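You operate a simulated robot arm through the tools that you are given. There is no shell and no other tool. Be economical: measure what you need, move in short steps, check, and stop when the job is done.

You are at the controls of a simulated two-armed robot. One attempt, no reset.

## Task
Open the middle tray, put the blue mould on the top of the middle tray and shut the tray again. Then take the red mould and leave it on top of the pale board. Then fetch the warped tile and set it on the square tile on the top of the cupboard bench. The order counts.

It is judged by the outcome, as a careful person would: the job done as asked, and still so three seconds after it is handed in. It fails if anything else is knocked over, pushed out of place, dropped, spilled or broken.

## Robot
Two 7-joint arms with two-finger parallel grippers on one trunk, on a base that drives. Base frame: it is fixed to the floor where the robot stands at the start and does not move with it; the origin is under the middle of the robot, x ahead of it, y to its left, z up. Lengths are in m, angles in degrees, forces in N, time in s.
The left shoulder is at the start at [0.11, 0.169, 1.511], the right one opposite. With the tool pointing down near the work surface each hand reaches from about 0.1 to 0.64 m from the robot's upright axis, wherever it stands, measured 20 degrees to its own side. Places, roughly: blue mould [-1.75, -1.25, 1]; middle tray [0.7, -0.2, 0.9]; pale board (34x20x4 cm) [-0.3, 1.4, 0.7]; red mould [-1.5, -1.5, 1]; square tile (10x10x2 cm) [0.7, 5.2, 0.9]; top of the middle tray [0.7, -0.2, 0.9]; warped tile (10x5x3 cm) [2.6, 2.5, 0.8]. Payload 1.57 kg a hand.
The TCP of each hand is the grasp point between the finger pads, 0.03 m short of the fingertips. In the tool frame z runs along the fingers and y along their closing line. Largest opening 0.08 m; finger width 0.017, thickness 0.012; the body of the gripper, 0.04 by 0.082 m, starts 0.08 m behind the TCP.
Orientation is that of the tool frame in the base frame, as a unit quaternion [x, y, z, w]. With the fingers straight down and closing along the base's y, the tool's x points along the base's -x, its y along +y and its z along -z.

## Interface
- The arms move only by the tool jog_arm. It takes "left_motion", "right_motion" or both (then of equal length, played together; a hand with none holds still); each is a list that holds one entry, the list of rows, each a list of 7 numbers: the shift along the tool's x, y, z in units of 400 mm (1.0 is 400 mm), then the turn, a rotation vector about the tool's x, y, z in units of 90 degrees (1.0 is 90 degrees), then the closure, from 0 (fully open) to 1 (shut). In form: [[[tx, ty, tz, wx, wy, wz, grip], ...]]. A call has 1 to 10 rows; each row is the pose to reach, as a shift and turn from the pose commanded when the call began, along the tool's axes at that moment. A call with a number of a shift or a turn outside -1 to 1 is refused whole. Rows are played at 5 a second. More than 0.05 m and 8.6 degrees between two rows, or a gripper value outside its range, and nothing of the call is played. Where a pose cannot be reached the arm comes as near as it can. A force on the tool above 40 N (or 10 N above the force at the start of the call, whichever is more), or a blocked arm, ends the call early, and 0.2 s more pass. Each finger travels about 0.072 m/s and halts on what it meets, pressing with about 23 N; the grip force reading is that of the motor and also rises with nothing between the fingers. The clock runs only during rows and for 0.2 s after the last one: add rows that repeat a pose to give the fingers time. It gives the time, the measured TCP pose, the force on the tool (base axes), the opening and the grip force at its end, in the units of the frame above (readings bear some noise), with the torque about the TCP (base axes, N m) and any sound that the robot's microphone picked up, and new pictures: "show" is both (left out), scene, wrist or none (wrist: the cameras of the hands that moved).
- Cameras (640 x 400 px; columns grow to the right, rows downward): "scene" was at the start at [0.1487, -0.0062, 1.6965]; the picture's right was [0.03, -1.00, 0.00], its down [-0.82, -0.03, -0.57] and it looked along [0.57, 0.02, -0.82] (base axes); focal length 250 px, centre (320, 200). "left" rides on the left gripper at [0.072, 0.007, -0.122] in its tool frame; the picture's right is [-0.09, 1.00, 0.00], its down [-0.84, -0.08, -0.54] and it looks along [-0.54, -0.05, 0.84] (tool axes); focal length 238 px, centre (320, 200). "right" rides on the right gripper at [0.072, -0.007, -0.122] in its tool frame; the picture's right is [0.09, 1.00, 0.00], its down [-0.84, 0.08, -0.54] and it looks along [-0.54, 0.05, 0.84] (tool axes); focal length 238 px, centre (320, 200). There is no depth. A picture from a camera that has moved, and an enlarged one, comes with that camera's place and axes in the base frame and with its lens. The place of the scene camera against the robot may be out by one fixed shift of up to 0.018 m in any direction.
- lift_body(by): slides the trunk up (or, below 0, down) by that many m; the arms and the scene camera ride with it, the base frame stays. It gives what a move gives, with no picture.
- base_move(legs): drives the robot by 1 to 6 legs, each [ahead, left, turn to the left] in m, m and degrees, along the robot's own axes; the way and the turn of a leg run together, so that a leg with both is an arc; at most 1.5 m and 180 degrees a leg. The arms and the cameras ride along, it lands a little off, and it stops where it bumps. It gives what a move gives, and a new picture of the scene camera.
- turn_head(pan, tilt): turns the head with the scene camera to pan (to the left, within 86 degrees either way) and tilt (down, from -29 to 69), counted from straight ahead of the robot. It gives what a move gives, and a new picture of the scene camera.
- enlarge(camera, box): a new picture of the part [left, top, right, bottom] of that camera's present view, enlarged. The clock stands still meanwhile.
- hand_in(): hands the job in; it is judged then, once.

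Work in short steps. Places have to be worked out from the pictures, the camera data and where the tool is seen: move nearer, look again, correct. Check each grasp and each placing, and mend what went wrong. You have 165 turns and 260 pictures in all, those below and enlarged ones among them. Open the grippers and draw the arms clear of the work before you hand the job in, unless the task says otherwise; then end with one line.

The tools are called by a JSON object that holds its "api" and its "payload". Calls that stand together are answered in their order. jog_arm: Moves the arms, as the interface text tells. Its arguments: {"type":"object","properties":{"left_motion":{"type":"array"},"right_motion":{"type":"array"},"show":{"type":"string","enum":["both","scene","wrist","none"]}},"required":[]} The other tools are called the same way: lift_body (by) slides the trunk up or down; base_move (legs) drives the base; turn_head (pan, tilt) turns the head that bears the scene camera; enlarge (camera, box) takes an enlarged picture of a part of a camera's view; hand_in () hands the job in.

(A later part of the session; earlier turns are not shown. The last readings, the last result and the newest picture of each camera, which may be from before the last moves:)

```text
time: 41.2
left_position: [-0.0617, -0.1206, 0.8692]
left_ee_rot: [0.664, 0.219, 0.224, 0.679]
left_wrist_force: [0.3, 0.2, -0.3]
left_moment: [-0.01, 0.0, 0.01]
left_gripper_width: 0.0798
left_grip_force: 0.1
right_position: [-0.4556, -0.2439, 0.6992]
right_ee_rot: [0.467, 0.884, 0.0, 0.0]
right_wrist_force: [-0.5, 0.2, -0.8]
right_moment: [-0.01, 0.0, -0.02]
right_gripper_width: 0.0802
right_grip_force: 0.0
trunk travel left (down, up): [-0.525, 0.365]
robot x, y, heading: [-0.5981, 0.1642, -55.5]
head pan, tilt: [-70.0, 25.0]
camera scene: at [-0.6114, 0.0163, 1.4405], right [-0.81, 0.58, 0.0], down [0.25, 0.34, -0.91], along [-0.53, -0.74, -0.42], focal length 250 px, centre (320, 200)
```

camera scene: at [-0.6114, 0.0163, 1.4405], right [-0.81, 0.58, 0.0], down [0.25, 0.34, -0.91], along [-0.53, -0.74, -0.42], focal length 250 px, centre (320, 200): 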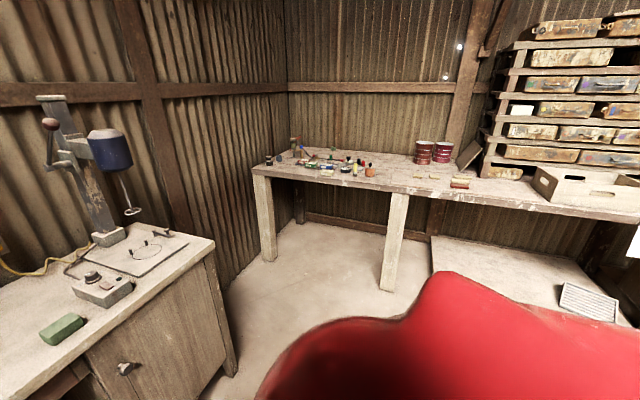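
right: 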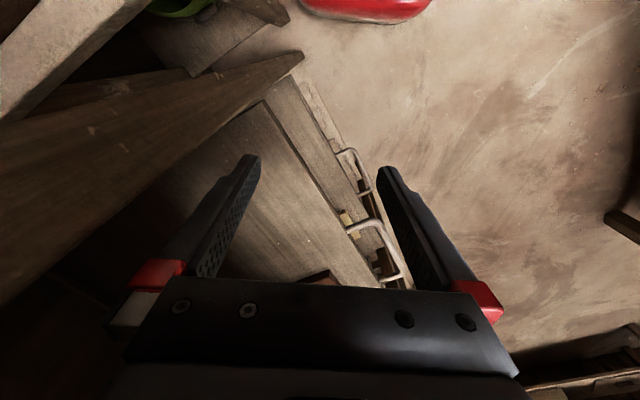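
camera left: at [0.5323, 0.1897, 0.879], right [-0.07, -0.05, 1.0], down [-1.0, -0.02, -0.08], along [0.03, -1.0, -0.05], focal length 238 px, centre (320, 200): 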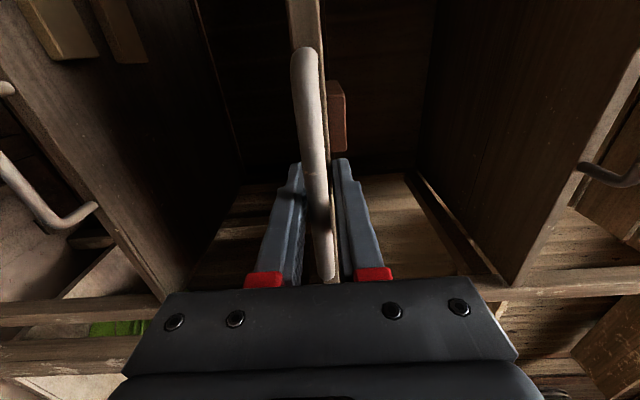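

The corner paint table lies where the moulds should be. I enlarge it.

{"api": "enlarge", "payload": {"camera": "scene", "box": [250, 130, 390, 200]}}

{"api": "enlarge", "payload": {"camera": "scene", "box": [380, 130, 520, 210]}}

```text
4.57 times, centred on (320, 165) of scene
camera zoom: at [-0.6114, 0.0163, 1.4405], right [-0.81, 0.58, 0.0], down [0.25, 0.34, -0.91], along [-0.53, -0.74, -0.42], focal length 1141 px, centre (320, 360)
```

zoom: 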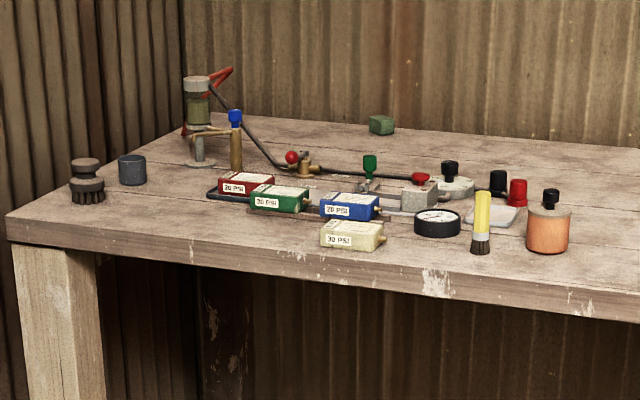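

```text
4.57 times, centred on (450, 170) of scene
camera zoom: at [-0.6114, 0.0163, 1.4405], right [-0.81, 0.58, 0.0], down [0.25, 0.34, -0.91], along [-0.53, -0.74, -0.42], focal length 1141 px, centre (-274, 337)
```

zoom: 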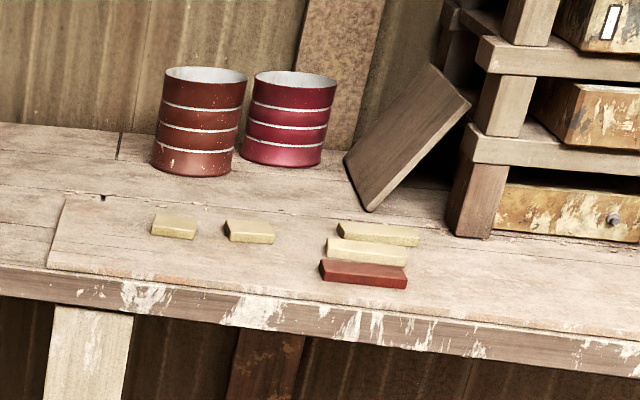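

The labelled blocks: blue near (-1.6,-1.25), red near (-1.5,-1.43), on the corner table. First I bring the left hand back to pointing down here in free space.

{"api": "jog_arm", "payload": {"left_motion": [[[0, 0.03, 0.0, 0.055, 0.055, -0.055, 0], [0, 0.06, 0, 0.11, 0.11, -0.11, 0], [0, 0.09, 0, 0.165, 0.165, -0.165, 0], [0, 0.12, 0, 0.22, 0.22, -0.22, 0], [0, 0.15, 0, 0.275, 0.275, -0.275, 0], [0, 0.18, 0, 0.33, 0.33, -0.33, 0], [0, 0.2, 0, 0.385, 0.385, -0.385, 0]]], "show": "none"}}

{"api": "jog_arm", "payload": {"left_motion": [[[0, 0, 0, 0.055, 0.055, -0.055, 0], [0, 0, 0, 0.11, 0.11, -0.11, 0], [0, 0, 0, 0.165, 0.165, -0.165, 0], [0, 0, 0, 0.22, 0.22, -0.22, 0], [0, 0, 0, 0.275, 0.275, -0.275, 0], [0, 0, 0, 0.33, 0.33, -0.33, 0], [0, 0, 0, 0.385, 0.385, -0.385, 0], [0, 0, 0, 0.385, 0.385, -0.385, 0]]], "show": "none"}}

{"api": "turn_head", "payload": {"pan": 10, "tilt": 50}}

```text
time: 43.0
left_position: [0.0369, -0.0591, 1.0248]
left_ee_rot: [0.548, 0.591, 0.392, 0.443]
left_wrist_force: [-1.4, 0.2, 0.6]
left_moment: [-0.02, 0.02, -0.02]
left_gripper_width: 0.0798
left_grip_force: 0.1
left hand out of reach, approached as far as the arm can: row 1, 2, 3, 4, 5, 6, 7
right_position: [-0.4584, -0.2533, 0.7043]
right_ee_rot: [0.486, 0.874, 0.001, 0.012]
right_wrist_force: [0.1, -0.4, 0.7]
right_moment: [-0.01, 0.01, 0.01]
right_gripper_width: 0.08
right_grip_force: 0.2
trunk travel left (down, up): [-0.525, 0.365]
robot x, y, heading: [-0.5964, 0.1687, -55.8]
head pan, tilt: [-70.0, 25.0]
stopped in row 7 (left hand): the arm was blocked; the commanded pose is now the measured one
```

```text
time: 44.8
left_position: [0.0155, -0.0468, 1.0171]
left_ee_rot: [0.372, 0.866, 0.243, 0.228]
left_wrist_force: [-1.3, 0.0, -0.3]
left_moment: [0.0, 0.01, 0.01]
left_gripper_width: 0.0799
left_grip_force: 0.1
left hand out of reach, approached as far as the arm can: row 6, 7, 8
right_position: [-0.4593, -0.2529, 0.7035]
right_ee_rot: [0.485, 0.874, 0.002, 0.012]
right_wrist_force: [-0.3, -0.6, 0.5]
right_moment: [0.05, -0.04, -0.02]
right_gripper_width: 0.0802
right_grip_force: 0.1
trunk travel left (down, up): [-0.525, 0.365]
robot x, y, heading: [-0.5998, 0.1648, -55.8]
head pan, tilt: [-70.0, 25.0]
```

```text
time: 46.3
left_position: [0.0149, -0.0487, 1.0168]
left_ee_rot: [0.371, 0.867, 0.243, 0.228]
left_wrist_force: [-1.0, -0.6, 0.0]
left_moment: [0.0, -0.03, -0.06]
left_gripper_width: 0.08
left_grip_force: 0.0
right_position: [-0.4597, -0.2537, 0.7044]
right_ee_rot: [0.484, 0.875, 0.002, 0.012]
right_wrist_force: [0.4, 0.3, 0.6]
right_moment: [0.02, -0.03, 0.0]
right_gripper_width: 0.0799
right_grip_force: 0.0
trunk travel left (down, up): [-0.525, 0.365]
robot x, y, heading: [-0.5993, 0.1656, -55.4]
head pan, tilt: [10.0, 50.0]
camera scene: at [-0.5039, 0.0358, 1.403], right [-0.72, -0.7, 0.0], down [-0.54, 0.55, -0.64], along [0.45, -0.46, -0.77], focal length 250 px, centre (320, 200)
```

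scene: 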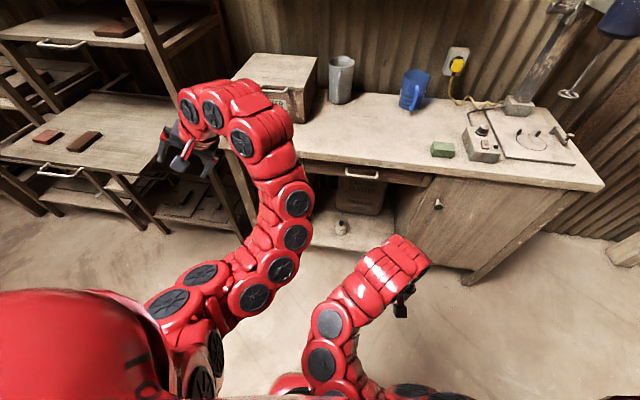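

The left arm reconfigured high; it's clear of the plaster box, but cramped. I turn right toward the open floor before fixing it.

{"api": "base_move", "payload": {"legs": [[0, -0.1, -45]]}}

{"api": "lift_body", "payload": {"by": 0.25}}

```text
time: 47.8
left_position: [-0.1325, -0.2661, 1.0157]
left_ee_rot: [0.515, 0.79, 0.201, 0.266]
left_wrist_force: [-0.3, -1.0, -1.4]
left_moment: [0.06, -0.01, 0.04]
left_gripper_width: 0.0796
left_grip_force: 0.0
right_position: [-0.6495, -0.2987, 0.7041]
right_ee_rot: [0.628, 0.778, 0.0, 0.011]
right_wrist_force: [-0.7, 0.6, -0.3]
right_moment: [0.01, -0.06, 0.0]
right_gripper_width: 0.0801
right_grip_force: 0.0
trunk travel left (down, up): [-0.525, 0.365]
robot x, y, heading: [-0.6374, 0.1427, -75.5]
head pan, tilt: [10.0, 50.0]
stopped in leg 1: the robot was blocked; the commanded pose is now the measured one
camera scene: at [-0.5915, -0.0148, 1.4028], right [-0.91, -0.42, 0.0], down [-0.32, 0.7, -0.64], along [0.27, -0.58, -0.77], focal length 250 px, centre (320, 200)
```

scene: 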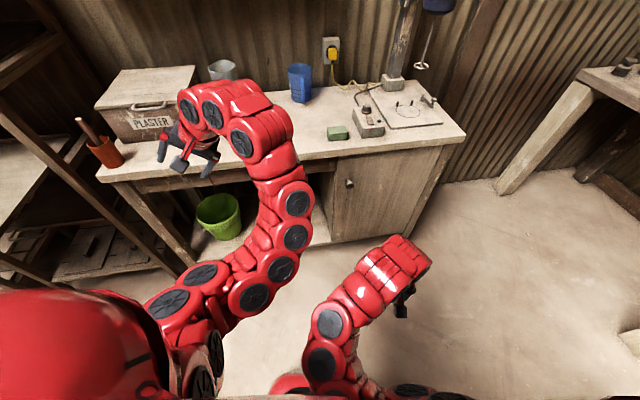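

```text
time: 50.4
left_position: [-0.1322, -0.2652, 1.2649]
left_ee_rot: [0.514, 0.791, 0.2, 0.266]
left_wrist_force: [0.3, -0.1, 1.0]
left_moment: [0.03, -0.01, -0.03]
left_gripper_width: 0.0803
left_grip_force: 0.1
right_position: [-0.6468, -0.2993, 0.9535]
right_ee_rot: [0.627, 0.779, 0.0, 0.012]
right_wrist_force: [0.0, 0.3, -0.6]
right_moment: [-0.02, -0.01, 0.0]
right_gripper_width: 0.0797
right_grip_force: 0.0
trunk travel left (down, up): [-0.775, 0.115]
robot x, y, heading: [-0.6405, 0.143, -75.3]
head pan, tilt: [10.0, 50.0]
```

The base bumped something behind while turning (stopped at 20°). With hands raised, I go ahead a little and try turning with more room.

{"api": "base_move", "payload": {"legs": [[0.12, 0, 0]]}}

{"api": "base_move", "payload": {"legs": [[0, 0, -50]]}}

```text
time: 51.7
left_position: [-0.1011, -0.3804, 1.2668]
left_ee_rot: [0.514, 0.791, 0.2, 0.267]
left_wrist_force: [-0.3, -0.5, -0.1]
left_moment: [-0.03, 0.01, -0.02]
left_gripper_width: 0.0799
left_grip_force: 0.2
right_position: [-0.6156, -0.4162, 0.9551]
right_ee_rot: [0.627, 0.779, 0.001, 0.012]
right_wrist_force: [-0.2, 0.4, 0.0]
right_moment: [-0.01, 0.02, -0.04]
right_gripper_width: 0.0798
right_grip_force: 0.0
trunk travel left (down, up): [-0.775, 0.115]
robot x, y, heading: [-0.612, 0.0249, -75.2]
head pan, tilt: [10.0, 50.0]
camera scene: at [-0.559, -0.1294, 1.6531], right [-0.91, -0.42, 0.0], down [-0.32, 0.7, -0.64], along [0.27, -0.58, -0.77], focal length 250 px, centre (320, 200)
```

scene: 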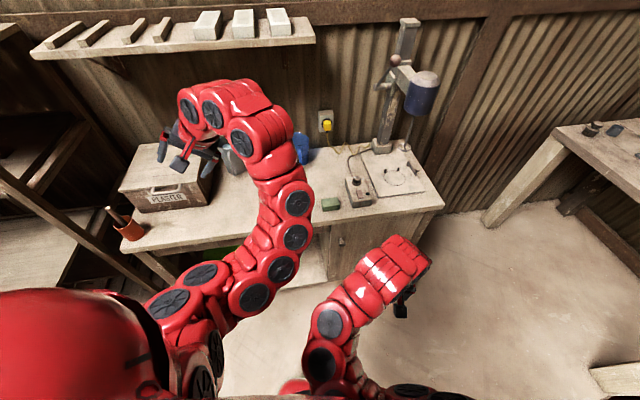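

```text
time: 54.3
left_position: [-0.5901, -0.625, 1.2661]
left_ee_rot: [0.798, 0.502, 0.07, 0.325]
left_wrist_force: [-0.4, -0.7, 0.9]
left_moment: [-0.02, 0.03, -0.02]
left_gripper_width: 0.0801
left_grip_force: 0.0
right_position: [-0.9501, -0.2528, 0.9545]
right_ee_rot: [0.896, 0.444, -0.004, 0.012]
right_wrist_force: [0.2, 0.1, -0.2]
right_moment: [0.01, 0.01, 0.0]
right_gripper_width: 0.0798
right_grip_force: 0.1
trunk travel left (down, up): [-0.775, 0.115]
robot x, y, heading: [-0.6074, 0.0265, -124.9]
head pan, tilt: [10.0, 50.0]
camera scene: at [-0.6897, -0.1184, 1.653], right [-0.91, 0.42, 0.0], down [0.32, 0.69, -0.64], along [-0.27, -0.58, -0.77], focal length 250 px, centre (320, 200)
```

scene: 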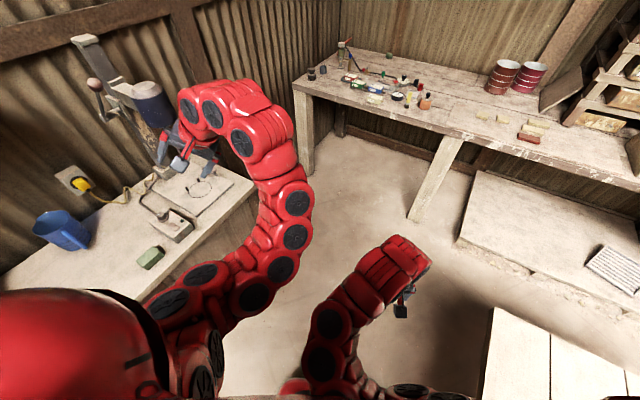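

Now I finish turning to face the paint table (heading −146°), moving the left hand away from the mixer.

{"api": "base_move", "payload": {"legs": [[0, 0, -21]]}}

{"api": "turn_head", "payload": {"pan": 0, "tilt": 40}}

```text
time: 55.8
left_position: [-0.8259, -0.5869, 1.2666]
left_ee_rot: [0.876, 0.348, 0.01, 0.333]
left_wrist_force: [0.6, -0.2, 0.7]
left_moment: [-0.03, -0.02, 0.0]
left_gripper_width: 0.0801
left_grip_force: 0.0
right_position: [-1.0275, -0.1116, 0.9548]
right_ee_rot: [0.962, 0.272, -0.007, 0.01]
right_wrist_force: [-0.7, 0.6, -0.5]
right_moment: [-0.01, 0.0, 0.01]
right_gripper_width: 0.0801
right_grip_force: 0.0
trunk travel left (down, up): [-0.775, 0.115]
robot x, y, heading: [-0.6088, 0.0259, -146.2]
head pan, tilt: [10.0, 50.0]
camera scene: at [-0.7332, -0.0812, 1.653], right [-0.69, 0.72, 0.0], down [0.55, 0.53, -0.64], along [-0.46, -0.45, -0.77], focal length 250 px, centre (320, 200)
```

scene: 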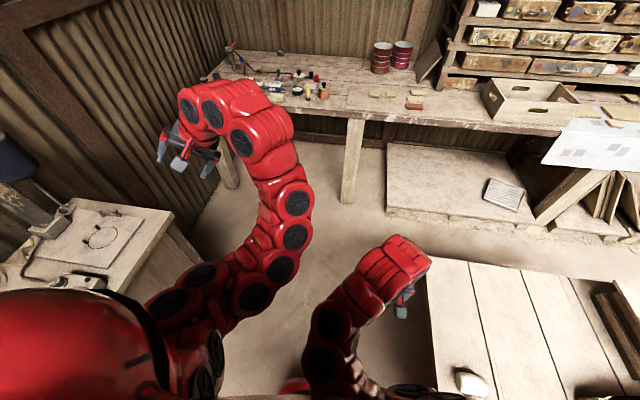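

```text
time: 56.5
left_position: [-0.8239, -0.5873, 1.2661]
left_ee_rot: [0.877, 0.348, 0.009, 0.332]
left_wrist_force: [0.2, -0.2, 0.1]
left_moment: [0.04, 0.03, 0.01]
left_gripper_width: 0.0799
left_grip_force: 0.1
right_position: [-1.0273, -0.111, 0.9536]
right_ee_rot: [0.962, 0.271, -0.007, 0.009]
right_wrist_force: [0.4, 0.5, 0.1]
right_moment: [0.01, 0.01, 0.02]
right_gripper_width: 0.0798
right_grip_force: 0.0
trunk travel left (down, up): [-0.775, 0.115]
robot x, y, heading: [-0.607, 0.0278, -146.3]
head pan, tilt: [0.0, 40.0]
camera scene: at [-0.7483, -0.075, 1.6671], right [-0.56, 0.83, 0.0], down [0.53, 0.36, -0.77], along [-0.64, -0.43, -0.64], focal length 250 px, centre (320, 200)
```

scene: 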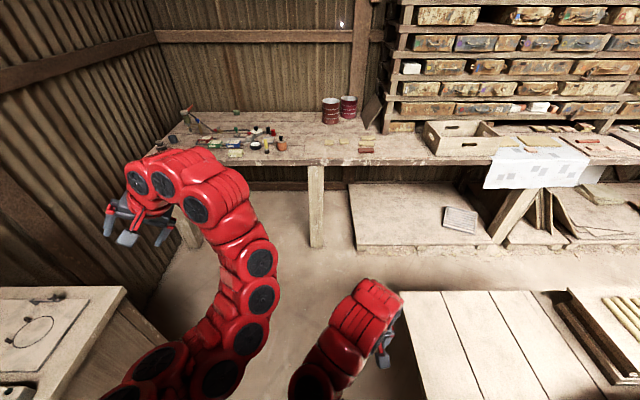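

I straighten the left hand to point straight down (40° corrective turn).

{"api": "jog_arm", "payload": {"left_motion": [[[0, 0, 0, 0.083, 0.023, 0.02, 0], [0, 0, 0, 0.166, 0.046, 0.041, 0], [0, 0, 0, 0.25, 0.068, 0.061, 0], [0, 0, 0, 0.333, 0.091, 0.082, 0], [0, 0, 0, 0.416, 0.114, 0.102, 0], [0, 0, 0, 0.416, 0.114, 0.102, 0]]], "show": "scene"}}

```text
time: 58.0
left_position: [-0.8263, -0.5862, 1.265]
left_ee_rot: [0.876, 0.348, 0.009, 0.333]
left_wrist_force: [0.0, -0.1, -0.3]
left_moment: [0.02, -0.01, 0.02]
left_gripper_width: 0.0804
left_grip_force: 0.1
left hand out of reach, approached as far as the arm can: row 1, 2, 3, 4, 5, 6
right_position: [-1.0268, -0.1106, 0.9545]
right_ee_rot: [0.963, 0.271, -0.006, 0.01]
right_wrist_force: [-0.2, 0.2, 0.7]
right_moment: [0.01, -0.03, 0.02]
right_gripper_width: 0.0802
right_grip_force: 0.1
trunk travel left (down, up): [-0.775, 0.115]
robot x, y, heading: [-0.604, 0.0269, -146.3]
head pan, tilt: [0.0, 40.0]
camera scene: at [-0.7483, -0.0752, 1.6671], right [-0.56, 0.83, 0.0], down [0.53, 0.36, -0.77], along [-0.64, -0.43, -0.64], focal length 250 px, centre (320, 200)
```

scene: 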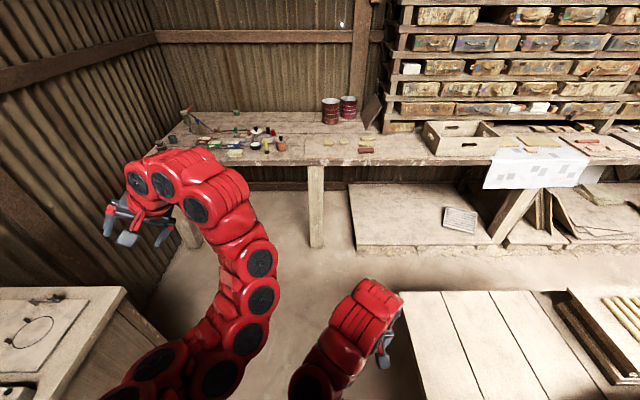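

The arm is against a joint limit there. I try lowering and moving forward so the solver finds a better posture.

{"api": "jog_arm", "payload": {"left_motion": [[[0, 0, 0.1, 0, 0, 0, 0], [0, 0, 0.2, 0, 0, 0, 0], [0, 0, 0.3, 0, 0, 0, 0], [0, 0, 0.4, 0, 0, 0, 0], [0, 0, 0.5, 0, 0, 0, 0], [0, 0, 0.6, 0, 0, 0, 0], [0, 0, 0.6, 0, 0, 0, 0]]], "show": "scene"}}

```text
time: 59.5
left_position: [-0.7675, -0.7223, 1.0799]
left_ee_rot: [0.876, 0.348, 0.01, 0.333]
left_wrist_force: [0.5, 0.0, 0.0]
left_moment: [-0.01, -0.02, -0.01]
left_gripper_width: 0.0801
left_grip_force: 0.1
right_position: [-1.0277, -0.1114, 0.9548]
right_ee_rot: [0.962, 0.272, -0.007, 0.01]
right_wrist_force: [-0.7, 0.9, 0.5]
right_moment: [0.02, 0.03, -0.01]
right_gripper_width: 0.0802
right_grip_force: 0.0
trunk travel left (down, up): [-0.775, 0.115]
robot x, y, heading: [-0.6065, 0.0257, -146.0]
head pan, tilt: [0.0, 40.0]
camera scene: at [-0.7486, -0.0745, 1.6672], right [-0.56, 0.83, 0.0], down [0.53, 0.36, -0.77], along [-0.64, -0.43, -0.64], focal length 250 px, centre (320, 200)
```

scene: 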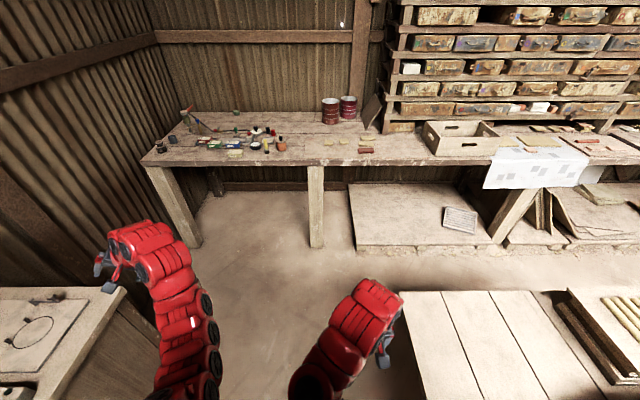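

The commanded pose had been reset, so it moved along the tilted axis; now retry the straightening here.

{"api": "jog_arm", "payload": {"left_motion": [[[0, 0, 0, 0.083, 0.023, 0.02, 0], [0, 0, 0, 0.166, 0.046, 0.041, 0], [0, 0, 0, 0.25, 0.068, 0.061, 0], [0, 0, 0, 0.333, 0.091, 0.082, 0], [0, 0, 0, 0.416, 0.114, 0.102, 0], [0, 0, 0, 0.416, 0.114, 0.102, 0]]], "show": "scene"}}

```text
time: 61.0
left_position: [-0.7655, -0.7257, 1.0794]
left_ee_rot: [0.957, 0.29, 0.001, 0.001]
left_wrist_force: [-0.4, -0.3, 0.6]
left_moment: [0.0, 0.01, -0.01]
left_gripper_width: 0.0801
left_grip_force: 0.0
right_position: [-1.0264, -0.1114, 0.9534]
right_ee_rot: [0.962, 0.273, -0.007, 0.01]
right_wrist_force: [-0.7, 1.3, -0.1]
right_moment: [0.02, -0.05, -0.01]
right_gripper_width: 0.08
right_grip_force: 0.0
trunk travel left (down, up): [-0.775, 0.115]
robot x, y, heading: [-0.6071, 0.0269, -146.1]
head pan, tilt: [0.0, 40.0]
camera scene: at [-0.7476, -0.0747, 1.6672], right [-0.56, 0.83, 0.0], down [0.53, 0.36, -0.77], along [-0.64, -0.43, -0.64], focal length 250 px, centre (320, 200)
```

scene: 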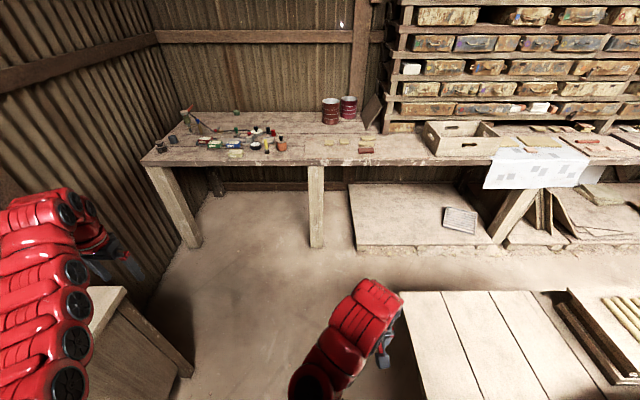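

Now a natural elbow-up posture. I bring the left hand inward and up.

{"api": "jog_arm", "payload": {"left_motion": [[[0, -0.1, -0.05, 0, 0, 0, 0], [0, -0.2, -0.1, 0, 0, 0, 0], [0, -0.3, -0.15, 0, 0, 0, 0], [0, -0.4, -0.2, 0, 0, 0, 0], [0, -0.5, -0.25, 0, 0, 0, 0], [0, -0.6, -0.25, 0, 0, 0, 0]]], "show": "scene"}}

```text
time: 62.4
left_position: [-0.8843, -0.6223, 1.16]
left_ee_rot: [0.957, 0.29, -0.002, 0.003]
left_wrist_force: [-0.4, -0.1, 0.5]
left_moment: [0.0, -0.01, -0.04]
left_gripper_width: 0.08
left_grip_force: 0.1
left hand out of reach, approached as far as the arm can: row 2, 3, 4, 5, 6
right_position: [-1.0297, -0.1126, 0.9533]
right_ee_rot: [0.962, 0.273, -0.006, 0.01]
right_wrist_force: [0.4, -0.2, -0.5]
right_moment: [0.01, -0.03, 0.0]
right_gripper_width: 0.0801
right_grip_force: 0.1
trunk travel left (down, up): [-0.775, 0.115]
robot x, y, heading: [-0.6085, 0.0246, -145.8]
head pan, tilt: [0.0, 40.0]
camera scene: at [-0.7517, -0.0739, 1.6672], right [-0.56, 0.83, 0.0], down [0.53, 0.36, -0.77], along [-0.63, -0.43, -0.64], focal length 250 px, centre (320, 200)
```

scene: 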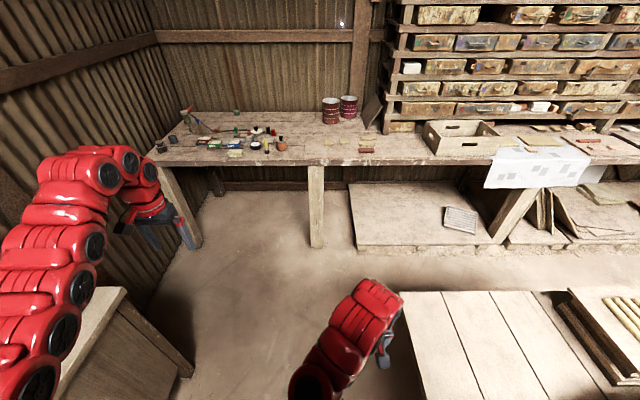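

Good. I drive ahead toward the paint table, staying in the aisle, then look again.

{"api": "base_move", "payload": {"legs": [[0.65, 0.05, 0]]}}

{"api": "turn_head", "payload": {"pan": 15, "tilt": 40}}

```text
time: 66.0
left_position: [-1.3831, -1.0383, 1.1592]
left_ee_rot: [0.955, 0.296, -0.003, 0.002]
left_wrist_force: [-0.5, 0.6, -0.7]
left_moment: [0.0, 0.01, 0.0]
left_gripper_width: 0.0801
left_grip_force: 0.0
right_position: [-1.5363, -0.531, 0.9547]
right_ee_rot: [0.96, 0.281, -0.007, 0.01]
right_wrist_force: [0.2, -0.5, -0.8]
right_moment: [-0.03, 0.0, 0.04]
right_gripper_width: 0.0801
right_grip_force: 0.1
trunk travel left (down, up): [-0.775, 0.115]
robot x, y, heading: [-1.1194, -0.3837, -144.9]
head pan, tilt: [0.0, 40.0]
camera scene: at [-1.2581, -0.4894, 1.6672], right [-0.57, 0.82, 0.0], down [0.53, 0.37, -0.77], along [-0.63, -0.44, -0.64], focal length 250 px, centre (320, 200)
```

scene: 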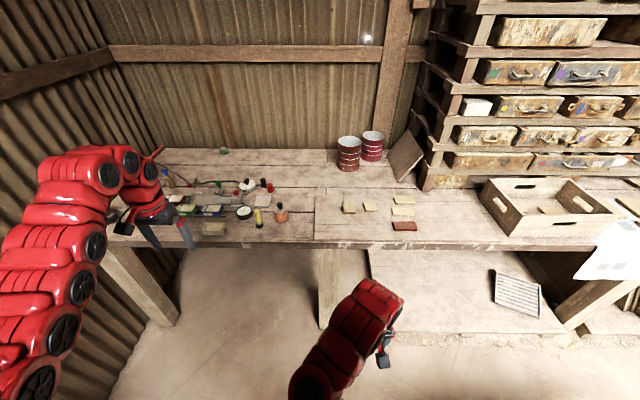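

```text
time: 66.8
left_position: [-1.384, -1.0391, 1.1589]
left_ee_rot: [0.955, 0.297, -0.005, 0.002]
left_wrist_force: [-0.4, -0.1, 0.9]
left_moment: [0.0, -0.02, -0.02]
left_gripper_width: 0.0799
left_grip_force: 0.0
right_position: [-1.5379, -0.5315, 0.9542]
right_ee_rot: [0.96, 0.28, -0.007, 0.01]
right_wrist_force: [-0.3, -0.1, 0.0]
right_moment: [0.0, 0.06, 0.0]
right_gripper_width: 0.0801
right_grip_force: 0.0
trunk travel left (down, up): [-0.775, 0.115]
robot x, y, heading: [-1.121, -0.3845, -144.8]
head pan, tilt: [15.0, 40.0]
camera scene: at [-1.2435, -0.506, 1.6671], right [-0.77, 0.64, 0.0], down [0.41, 0.49, -0.77], along [-0.49, -0.59, -0.64], focal length 250 px, centre (320, 200)
```

scene: 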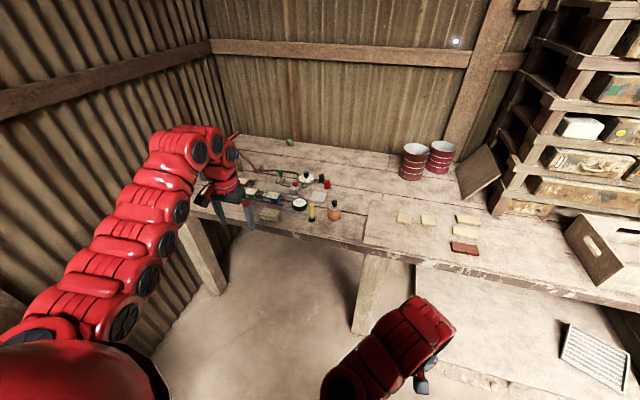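

Comparing views, the table top is lower (~0.82). I enlarge the mould cluster for triangulation; the left hand blocks partly, so I also use the left wrist camera.

{"api": "enlarge", "payload": {"camera": "scene", "box": [190, 130, 370, 240]}}

{"api": "enlarge", "payload": {"camera": "left", "box": [0, 0, 640, 400]}}

```text
3.56 times, centred on (280, 185) of scene
camera zoom: at [-1.2435, -0.506, 1.6671], right [-0.77, 0.64, 0.0], down [0.41, 0.49, -0.77], along [-0.49, -0.59, -0.64], focal length 887 px, centre (462, 253)
```

zoom: 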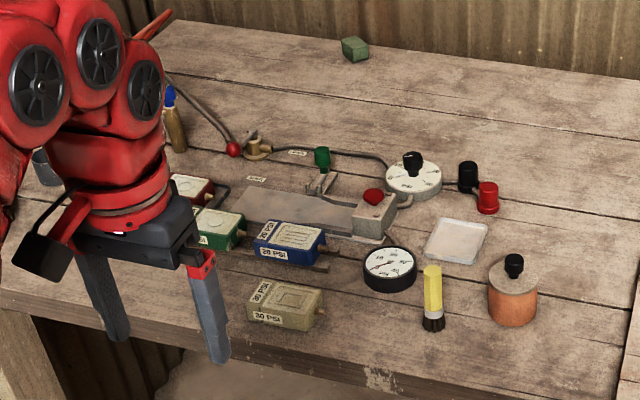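

```text
1.00 times, centred on (320, 200) of left (not enlarged: the box is as wide or as high as the picture)
camera zoom: at [-1.3208, -1.0025, 1.2809], right [0.49, -0.87, 0.0], down [-0.73, -0.41, 0.55], along [-0.48, -0.27, -0.84], focal length 238 px, centre (320, 200)
```

zoom: 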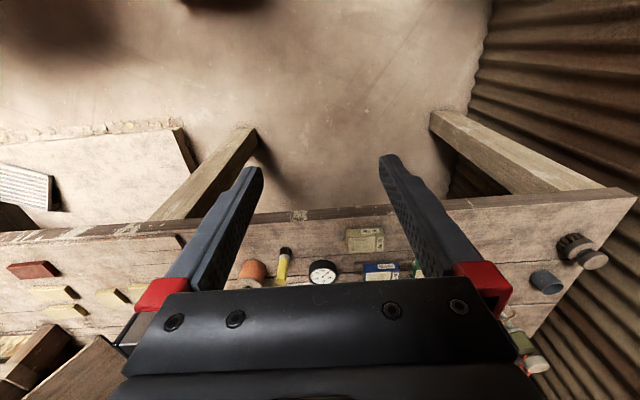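

Blue mould at ≈(-1.71,-1.445,0.83). I drive ahead then left, so the left hand can work over it.

{"api": "base_move", "payload": {"legs": [[0.45, 0, -1], [0, 0.33, 0]]}}

{"api": "turn_head", "payload": {"pan": 0, "tilt": 50}}

{"api": "enlarge", "payload": {"camera": "left", "box": [0, 0, 640, 400]}}

```text
time: 71.2
left_position: [-1.5873, -1.5473, 1.1593]
left_ee_rot: [0.959, 0.285, -0.005, 0.002]
left_wrist_force: [0.0, 0.4, -0.3]
left_moment: [-0.01, -0.04, 0.01]
left_gripper_width: 0.0799
left_grip_force: 0.0
right_position: [-1.7298, -1.0358, 0.9547]
right_ee_rot: [0.963, 0.27, -0.007, 0.01]
right_wrist_force: [-0.4, 0.4, 0.0]
right_moment: [0.02, 0.0, 0.01]
right_gripper_width: 0.0802
right_grip_force: 0.1
trunk travel left (down, up): [-0.775, 0.115]
robot x, y, heading: [-1.3104, -0.9037, -146.2]
head pan, tilt: [15.0, 40.0]
camera scene: at [-1.4356, -1.0178, 1.6672], right [-0.75, 0.66, 0.0], down [0.42, 0.48, -0.77], along [-0.51, -0.58, -0.64], focal length 250 px, centre (320, 200)
```

scene: 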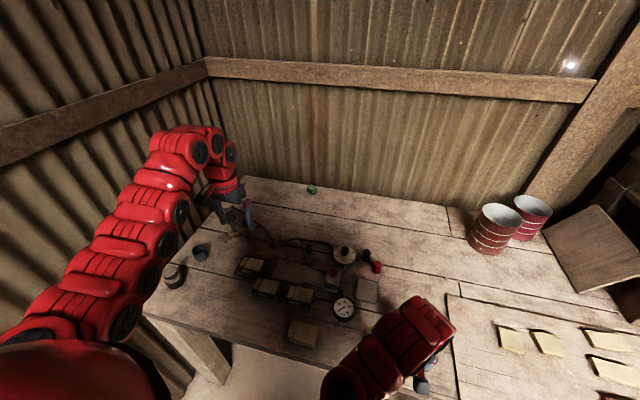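

```text
time: 72.0
left_position: [-1.5883, -1.5472, 1.1594]
left_ee_rot: [0.958, 0.286, -0.004, 0.002]
left_wrist_force: [-0.2, 0.8, 0.2]
left_moment: [-0.01, 0.02, 0.0]
left_gripper_width: 0.0799
left_grip_force: 0.0
right_position: [-1.7286, -1.0356, 0.9549]
right_ee_rot: [0.963, 0.27, -0.008, 0.009]
right_wrist_force: [0.5, 0.5, 0.0]
right_moment: [-0.01, -0.01, -0.01]
right_gripper_width: 0.0801
right_grip_force: 0.2
trunk travel left (down, up): [-0.775, 0.115]
robot x, y, heading: [-1.3069, -0.9014, -146.3]
head pan, tilt: [0.0, 50.0]
camera scene: at [-1.443, -0.9974, 1.653], right [-0.56, 0.83, 0.0], down [0.64, 0.43, -0.64], along [-0.54, -0.36, -0.77], focal length 250 px, centre (320, 200)
```

scene: 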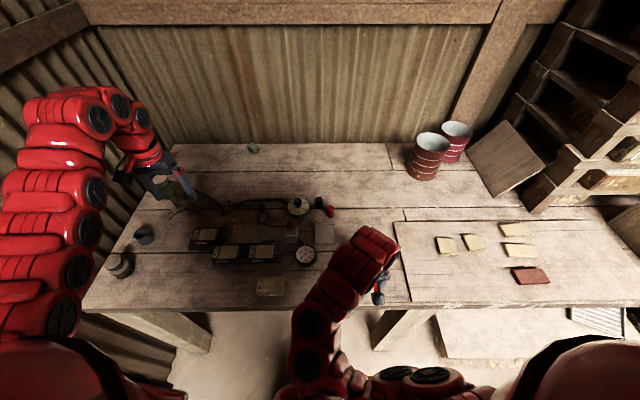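

```text
1.00 times, centred on (320, 200) of left (not enlarged: the box is as wide or as high as the picture)
camera zoom: at [-1.5242, -1.5129, 1.2808], right [0.47, -0.88, 0.0], down [-0.74, -0.39, 0.55], along [-0.48, -0.26, -0.84], focal length 238 px, centre (320, 200)
```

zoom: 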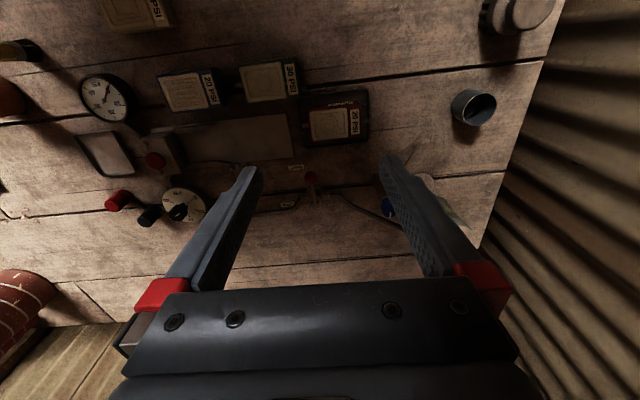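

Order in the wrist view from left to right: blue, green, red. Triangulation gives blue ≈(-1.663,-1.377, top≈0.9). I bring the left hand above it, lower, for a closer look.

{"api": "jog_arm", "payload": {"left_motion": [[[0.016, -0.09, 0.06, 0, 0, 0, 0], [0.032, -0.18, 0.12, 0, 0, 0, 0], [0.05, -0.27, 0.18, 0, 0, 0, 0], [0.07, -0.36, 0.24, 0, 0, 0, 0], [0.08, -0.4575, 0.3, 0, 0, 0, 0], [0.08, -0.4575, 0.3, 0, 0, 0, 0]]]}}

```text
time: 73.3
left_position: [-1.5874, -1.5475, 1.1605]
left_ee_rot: [0.958, 0.286, -0.004, 0.002]
left_wrist_force: [0.4, -0.1, 0.2]
left_moment: [0.02, -0.05, 0.02]
left_gripper_width: 0.0799
left_grip_force: 0.0
left hand out of reach, approached as far as the arm can: row 1, 2, 3, 4, 5, 6
right_position: [-1.7297, -1.0367, 0.9539]
right_ee_rot: [0.963, 0.27, -0.007, 0.01]
right_wrist_force: [0.8, 0.1, 0.3]
right_moment: [0.01, 0.0, 0.01]
right_gripper_width: 0.08
right_grip_force: 0.0
trunk travel left (down, up): [-0.775, 0.115]
robot x, y, heading: [-1.3089, -0.9023, -146.5]
head pan, tilt: [0.0, 50.0]
camera scene: at [-1.4432, -0.9971, 1.653], right [-0.55, 0.83, 0.0], down [0.64, 0.42, -0.64], along [-0.53, -0.36, -0.77], focal length 250 px, centre (320, 200)
camera left: at [-1.5243, -1.5127, 1.2809], right [0.47, -0.88, 0.0], down [-0.74, -0.39, 0.55], along [-0.48, -0.26, -0.84], focal length 238 px, centre (320, 200)
```

scene: 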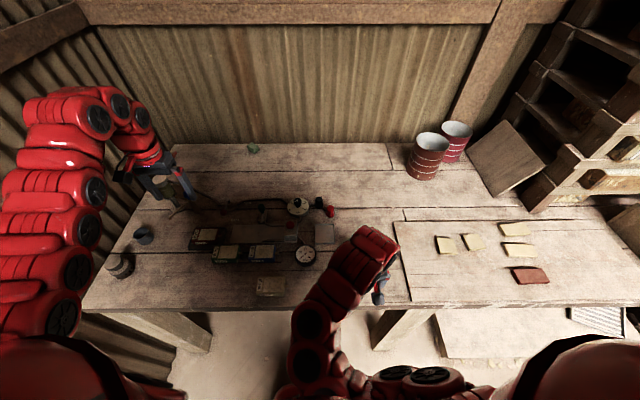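
left: 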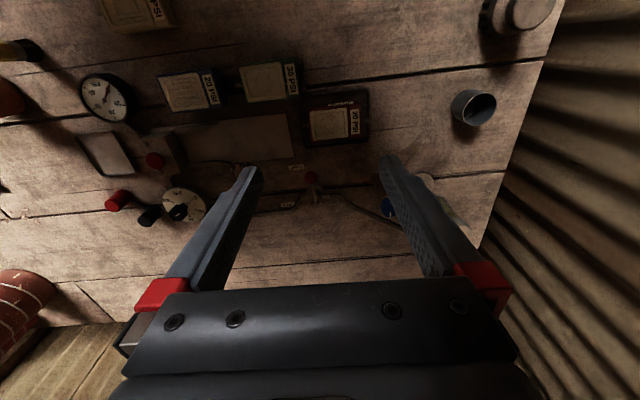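

The arm did not move (stuck at a joint limit). I try going straight down and slightly outward first.

{"api": "jog_arm", "payload": {"left_motion": [[[-0.02, 0.0, 0.05, 0, 0, 0, 0], [-0.04, 0, 0.1, 0, 0, 0, 0], [-0.04, 0.0, 0.2, 0, 0, 0, 0], [-0.04, 0, 0.25, 0, 0, 0, 0]]], "show": "none"}}

```text
time: 74.3
left_position: [-1.6004, -1.5525, 1.0553]
left_ee_rot: [0.959, 0.284, -0.003, 0.001]
left_wrist_force: [0.4, -0.2, -0.2]
left_moment: [-0.03, -0.04, -0.01]
left_gripper_width: 0.0797
left_grip_force: 0.0
right_position: [-1.7293, -1.0353, 0.9537]
right_ee_rot: [0.963, 0.27, -0.006, 0.01]
right_wrist_force: [-0.3, -0.8, -0.1]
right_moment: [-0.02, -0.01, -0.02]
right_gripper_width: 0.0802
right_grip_force: 0.1
trunk travel left (down, up): [-0.775, 0.115]
robot x, y, heading: [-1.3099, -0.8974, -146.2]
head pan, tilt: [0.0, 50.0]
```

That freed it. Now shift right above the blue block.

{"api": "jog_arm", "payload": {"left_motion": [[[0.02, -0.1, 0, 0, 0, 0, 0], [0.04, -0.2, 0, 0, 0, 0, 0], [0.06, -0.3, 0, 0, 0, 0, 0], [0.08, -0.4, 0, 0, 0, 0, 0], [0.1, -0.45, 0, 0, 0, 0, 0], [0.1, -0.45, 0, 0, 0, 0, 0]]]}}

```text
time: 75.8
left_position: [-1.6674, -1.5015, 1.0533]
left_ee_rot: [0.959, 0.285, -0.004, 0.002]
left_wrist_force: [0.4, -0.2, -0.4]
left_moment: [0.0, 0.01, -0.02]
left_gripper_width: 0.0799
left_grip_force: 0.1
left hand out of reach, approached as far as the arm can: row 1, 2, 3, 4, 5, 6
right_position: [-1.7303, -1.0373, 0.9559]
right_ee_rot: [0.963, 0.27, -0.007, 0.01]
right_wrist_force: [-0.2, -0.9, 0.0]
right_moment: [-0.03, 0.02, 0.03]
right_gripper_width: 0.08
right_grip_force: 0.0
trunk travel left (down, up): [-0.775, 0.115]
robot x, y, heading: [-1.3059, -0.9045, -146.0]
head pan, tilt: [0.0, 50.0]
camera scene: at [-1.4433, -0.997, 1.653], right [-0.55, 0.83, 0.0], down [0.64, 0.42, -0.64], along [-0.53, -0.36, -0.77], focal length 250 px, centre (320, 200)
camera left: at [-1.6027, -1.4664, 1.1752], right [0.47, -0.88, 0.0], down [-0.74, -0.39, 0.55], along [-0.48, -0.26, -0.84], focal length 238 px, centre (320, 200)
```

scene: 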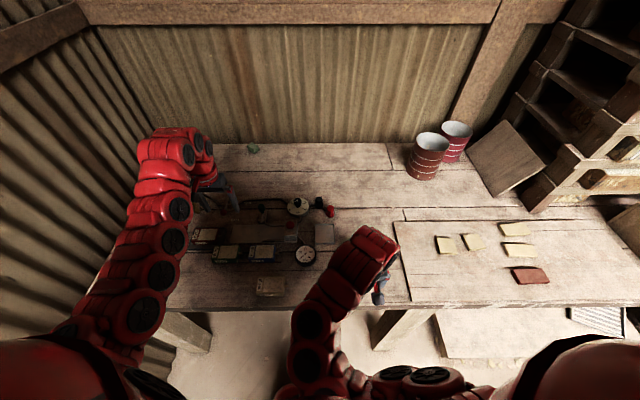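
left: 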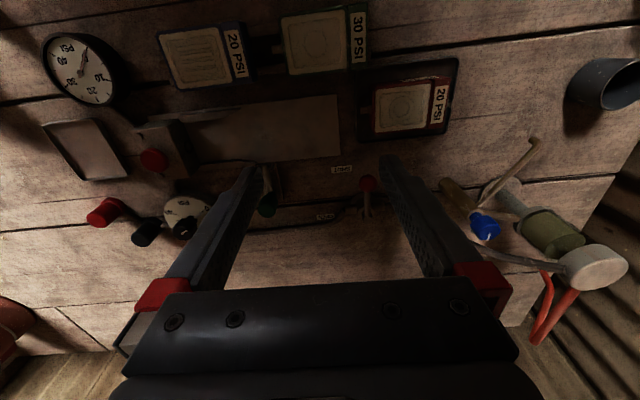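

Blue's location is confirmed (≈(-1.66,-1.37)). I shift the base right/back to bring the hand above it instead of forcing the arm.

{"api": "base_move", "payload": {"legs": [[-0.07, -0.1, 0]]}}

{"api": "enlarge", "payload": {"camera": "left", "box": [0, 0, 640, 400]}}

```text
time: 77.0
left_position: [-1.6663, -1.3788, 1.0535]
left_ee_rot: [0.959, 0.284, -0.004, 0.002]
left_wrist_force: [0.3, 0.2, -0.5]
left_moment: [0.01, 0.0, 0.01]
left_gripper_width: 0.0799
left_grip_force: 0.0
right_position: [-1.7266, -0.9125, 0.9545]
right_ee_rot: [0.964, 0.267, -0.006, 0.009]
right_wrist_force: [-0.2, 0.3, -0.5]
right_moment: [0.02, 0.03, -0.01]
right_gripper_width: 0.0801
right_grip_force: 0.0
trunk travel left (down, up): [-0.775, 0.115]
robot x, y, heading: [-1.3038, -0.7764, -146.6]
head pan, tilt: [0.0, 50.0]
camera scene: at [-1.4409, -0.8753, 1.6529], right [-0.55, 0.83, 0.0], down [0.64, 0.42, -0.64], along [-0.54, -0.35, -0.77], focal length 250 px, centre (320, 200)
```

scene: 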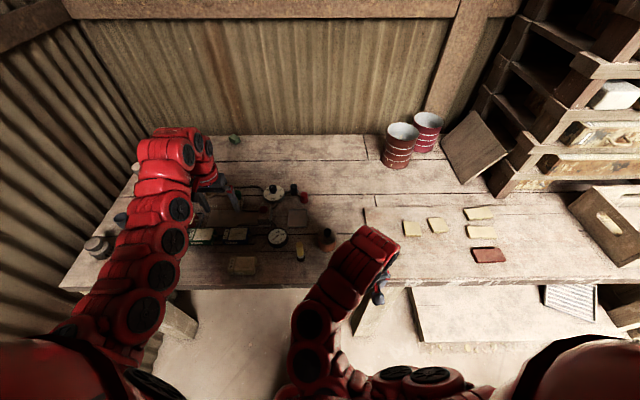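

```text
1.00 times, centred on (320, 200) of left (not enlarged: the box is as wide or as high as the picture)
camera zoom: at [-1.6022, -1.3437, 1.1747], right [0.46, -0.89, 0.0], down [-0.74, -0.39, 0.55], along [-0.49, -0.26, -0.84], focal length 238 px, centre (320, 200)
```

zoom: 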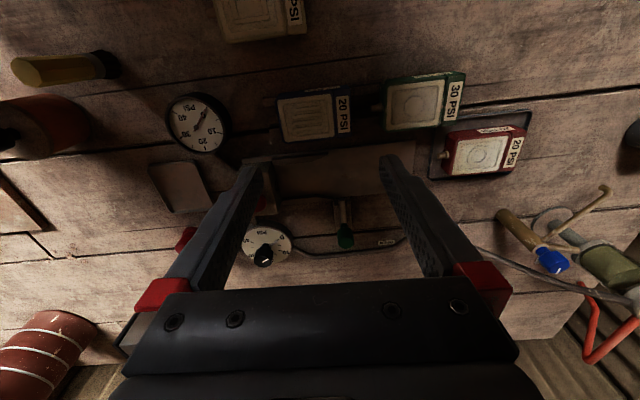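

Clear view; blue top ≈0.90. I enlarge around it to check finger clearance.

{"api": "enlarge", "payload": {"camera": "left", "box": [230, 50, 420, 200]}}

```text
2.67 times, centred on (325, 125) of left
camera zoom: at [-1.6022, -1.3437, 1.1747], right [0.46, -0.89, 0.0], down [-0.74, -0.39, 0.55], along [-0.49, -0.26, -0.84], focal length 636 px, centre (307, 400)
```

zoom: 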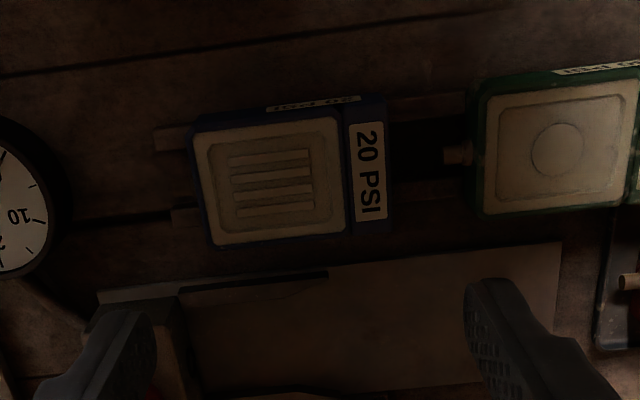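

Box is ~8×5 cm, rotated ~7°; I must close across the 5 cm side, i.e. yaw the tool ~83°. I do it in parts, watching for arm flips.

{"api": "jog_arm", "payload": {"left_motion": [[[0, 0, 0, 0, 0, 0.092, 0], [0, 0, 0, 0, 0, 0.184, 0], [0, 0, 0, 0, 0, 0.276, 0], [0, 0, 0, 0, 0, 0.368, 0]]], "show": "scene"}}

```text
time: 78.0
left_position: [-1.6669, -1.3771, 1.0534]
left_ee_rot: [1.0, -0.003, -0.003, 0.003]
left_wrist_force: [-0.3, -0.4, 0.3]
left_moment: [-0.01, -0.01, 0.01]
left_gripper_width: 0.08
left_grip_force: 0.1
right_position: [-1.7269, -0.9131, 0.9553]
right_ee_rot: [0.964, 0.267, -0.007, 0.009]
right_wrist_force: [-0.2, -0.3, 0.0]
right_moment: [-0.01, 0.0, -0.04]
right_gripper_width: 0.0801
right_grip_force: 0.1
trunk travel left (down, up): [-0.775, 0.115]
robot x, y, heading: [-1.3059, -0.7814, -146.6]
head pan, tilt: [0.0, 50.0]
camera scene: at [-1.4408, -0.8747, 1.6529], right [-0.55, 0.83, 0.0], down [0.64, 0.42, -0.64], along [-0.54, -0.35, -0.77], focal length 250 px, centre (320, 200)
```

scene: 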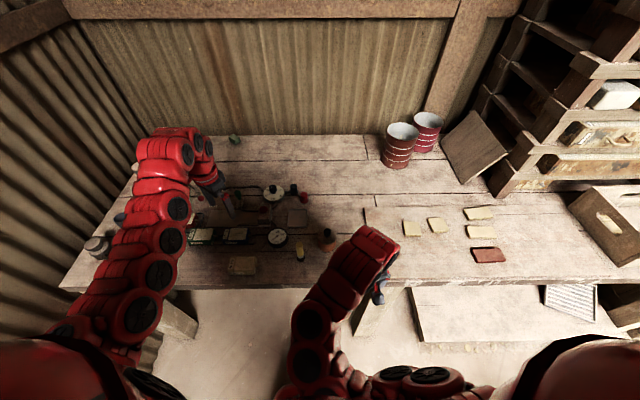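

Smooth. I complete the yaw.

{"api": "jog_arm", "payload": {"left_motion": [[[0, 0, 0, 0, 0, 0.092, 0], [0, 0, 0, 0, 0, 0.184, 0], [0, 0, 0, 0, 0, 0.276, 0], [0, 0, 0, 0, 0, 0.368, 0], [0, 0, 0, 0, 0, 0.46, 0], [0, 0, 0, 0, 0, 0.55, 0], [0, 0, 0, 0, 0, 0.55, 0]]], "show": "both"}}

```text
time: 79.6
left_position: [-1.6656, -1.3773, 1.0537]
left_ee_rot: [0.907, -0.42, -0.002, 0.004]
left_wrist_force: [-0.2, 0.0, 0.5]
left_moment: [0.01, -0.03, 0.01]
left_gripper_width: 0.0798
left_grip_force: 0.1
right_position: [-1.7279, -0.9118, 0.9555]
right_ee_rot: [0.964, 0.267, -0.007, 0.01]
right_wrist_force: [0.1, -0.4, 0.0]
right_moment: [-0.04, -0.01, -0.02]
right_gripper_width: 0.0796
right_grip_force: 0.0
trunk travel left (down, up): [-0.775, 0.115]
robot x, y, heading: [-1.3039, -0.7798, -146.6]
head pan, tilt: [0.0, 50.0]
camera scene: at [-1.4408, -0.8741, 1.653], right [-0.55, 0.83, 0.0], down [0.64, 0.42, -0.64], along [-0.54, -0.35, -0.77], focal length 250 px, centre (320, 200)
camera left: at [-1.6248, -1.4348, 1.1756], right [-0.82, -0.57, 0.01], down [-0.48, 0.69, 0.54], along [-0.32, 0.44, -0.84], focal length 238 px, centre (320, 200)
```

scene: 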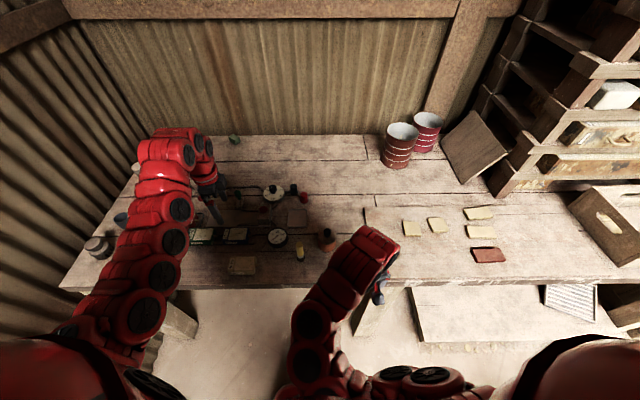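
left: 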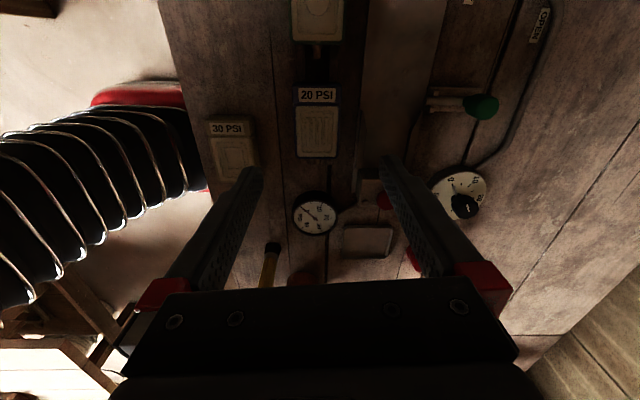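

Box now aligned between the fingers and centred (offset ~5 mm). I descend part way and check.

{"api": "jog_arm", "payload": {"left_motion": [[[-0.012, -0.002, 0.1, 0, 0, 0, 0], [-0.012, -0.002, 0.19, 0, 0, 0, 0], [-0.012, -0.002, 0.25, 0, 0, 0, 0], [-0.012, -0.002, 0.25, 0, 0, 0, 0]]], "show": "wrist"}}

{"api": "enlarge", "payload": {"camera": "left", "box": [220, 60, 430, 220]}}

```text
time: 80.6
left_position: [-1.6691, -1.374, 0.9553]
left_ee_rot: [0.907, -0.421, -0.001, 0.005]
left_wrist_force: [0.2, -0.5, 0.0]
left_moment: [0.03, 0.01, 0.0]
left_gripper_width: 0.08
left_grip_force: 0.0
right_position: [-1.7269, -0.9117, 0.955]
right_ee_rot: [0.964, 0.267, -0.007, 0.01]
right_wrist_force: [-0.4, 0.7, 0.9]
right_moment: [-0.03, 0.0, 0.01]
right_gripper_width: 0.0799
right_grip_force: 0.1
trunk travel left (down, up): [-0.775, 0.115]
robot x, y, heading: [-1.308, -0.7797, -146.5]
head pan, tilt: [0.0, 50.0]
camera left: at [-1.6279, -1.4312, 1.0766], right [-0.82, -0.57, 0.01], down [-0.48, 0.69, 0.54], along [-0.32, 0.44, -0.84], focal length 238 px, centre (320, 200)
```

left: 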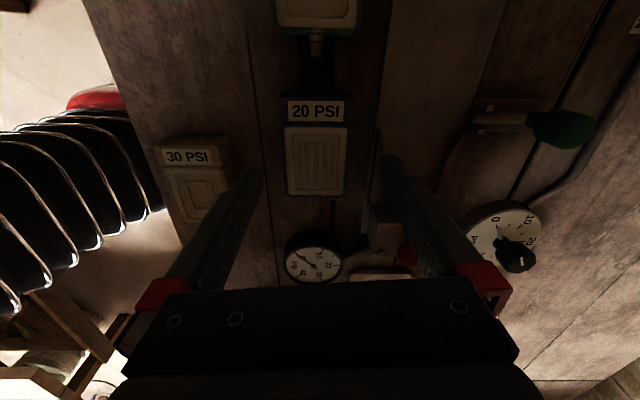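

```text
2.50 times, centred on (325, 140) of left
camera zoom: at [-1.6279, -1.4312, 1.0766], right [-0.82, -0.57, 0.01], down [-0.48, 0.69, 0.54], along [-0.32, 0.44, -0.84], focal length 596 px, centre (308, 350)
```

zoom: 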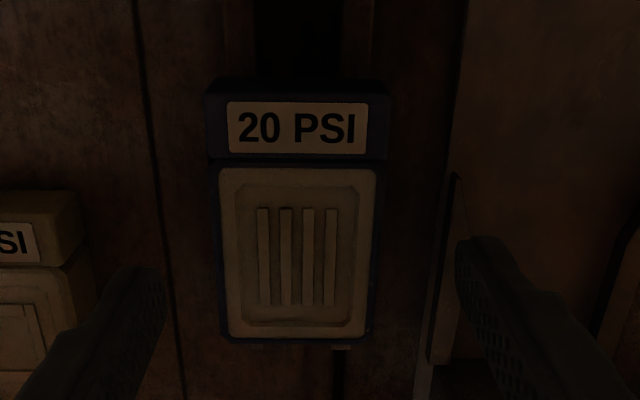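

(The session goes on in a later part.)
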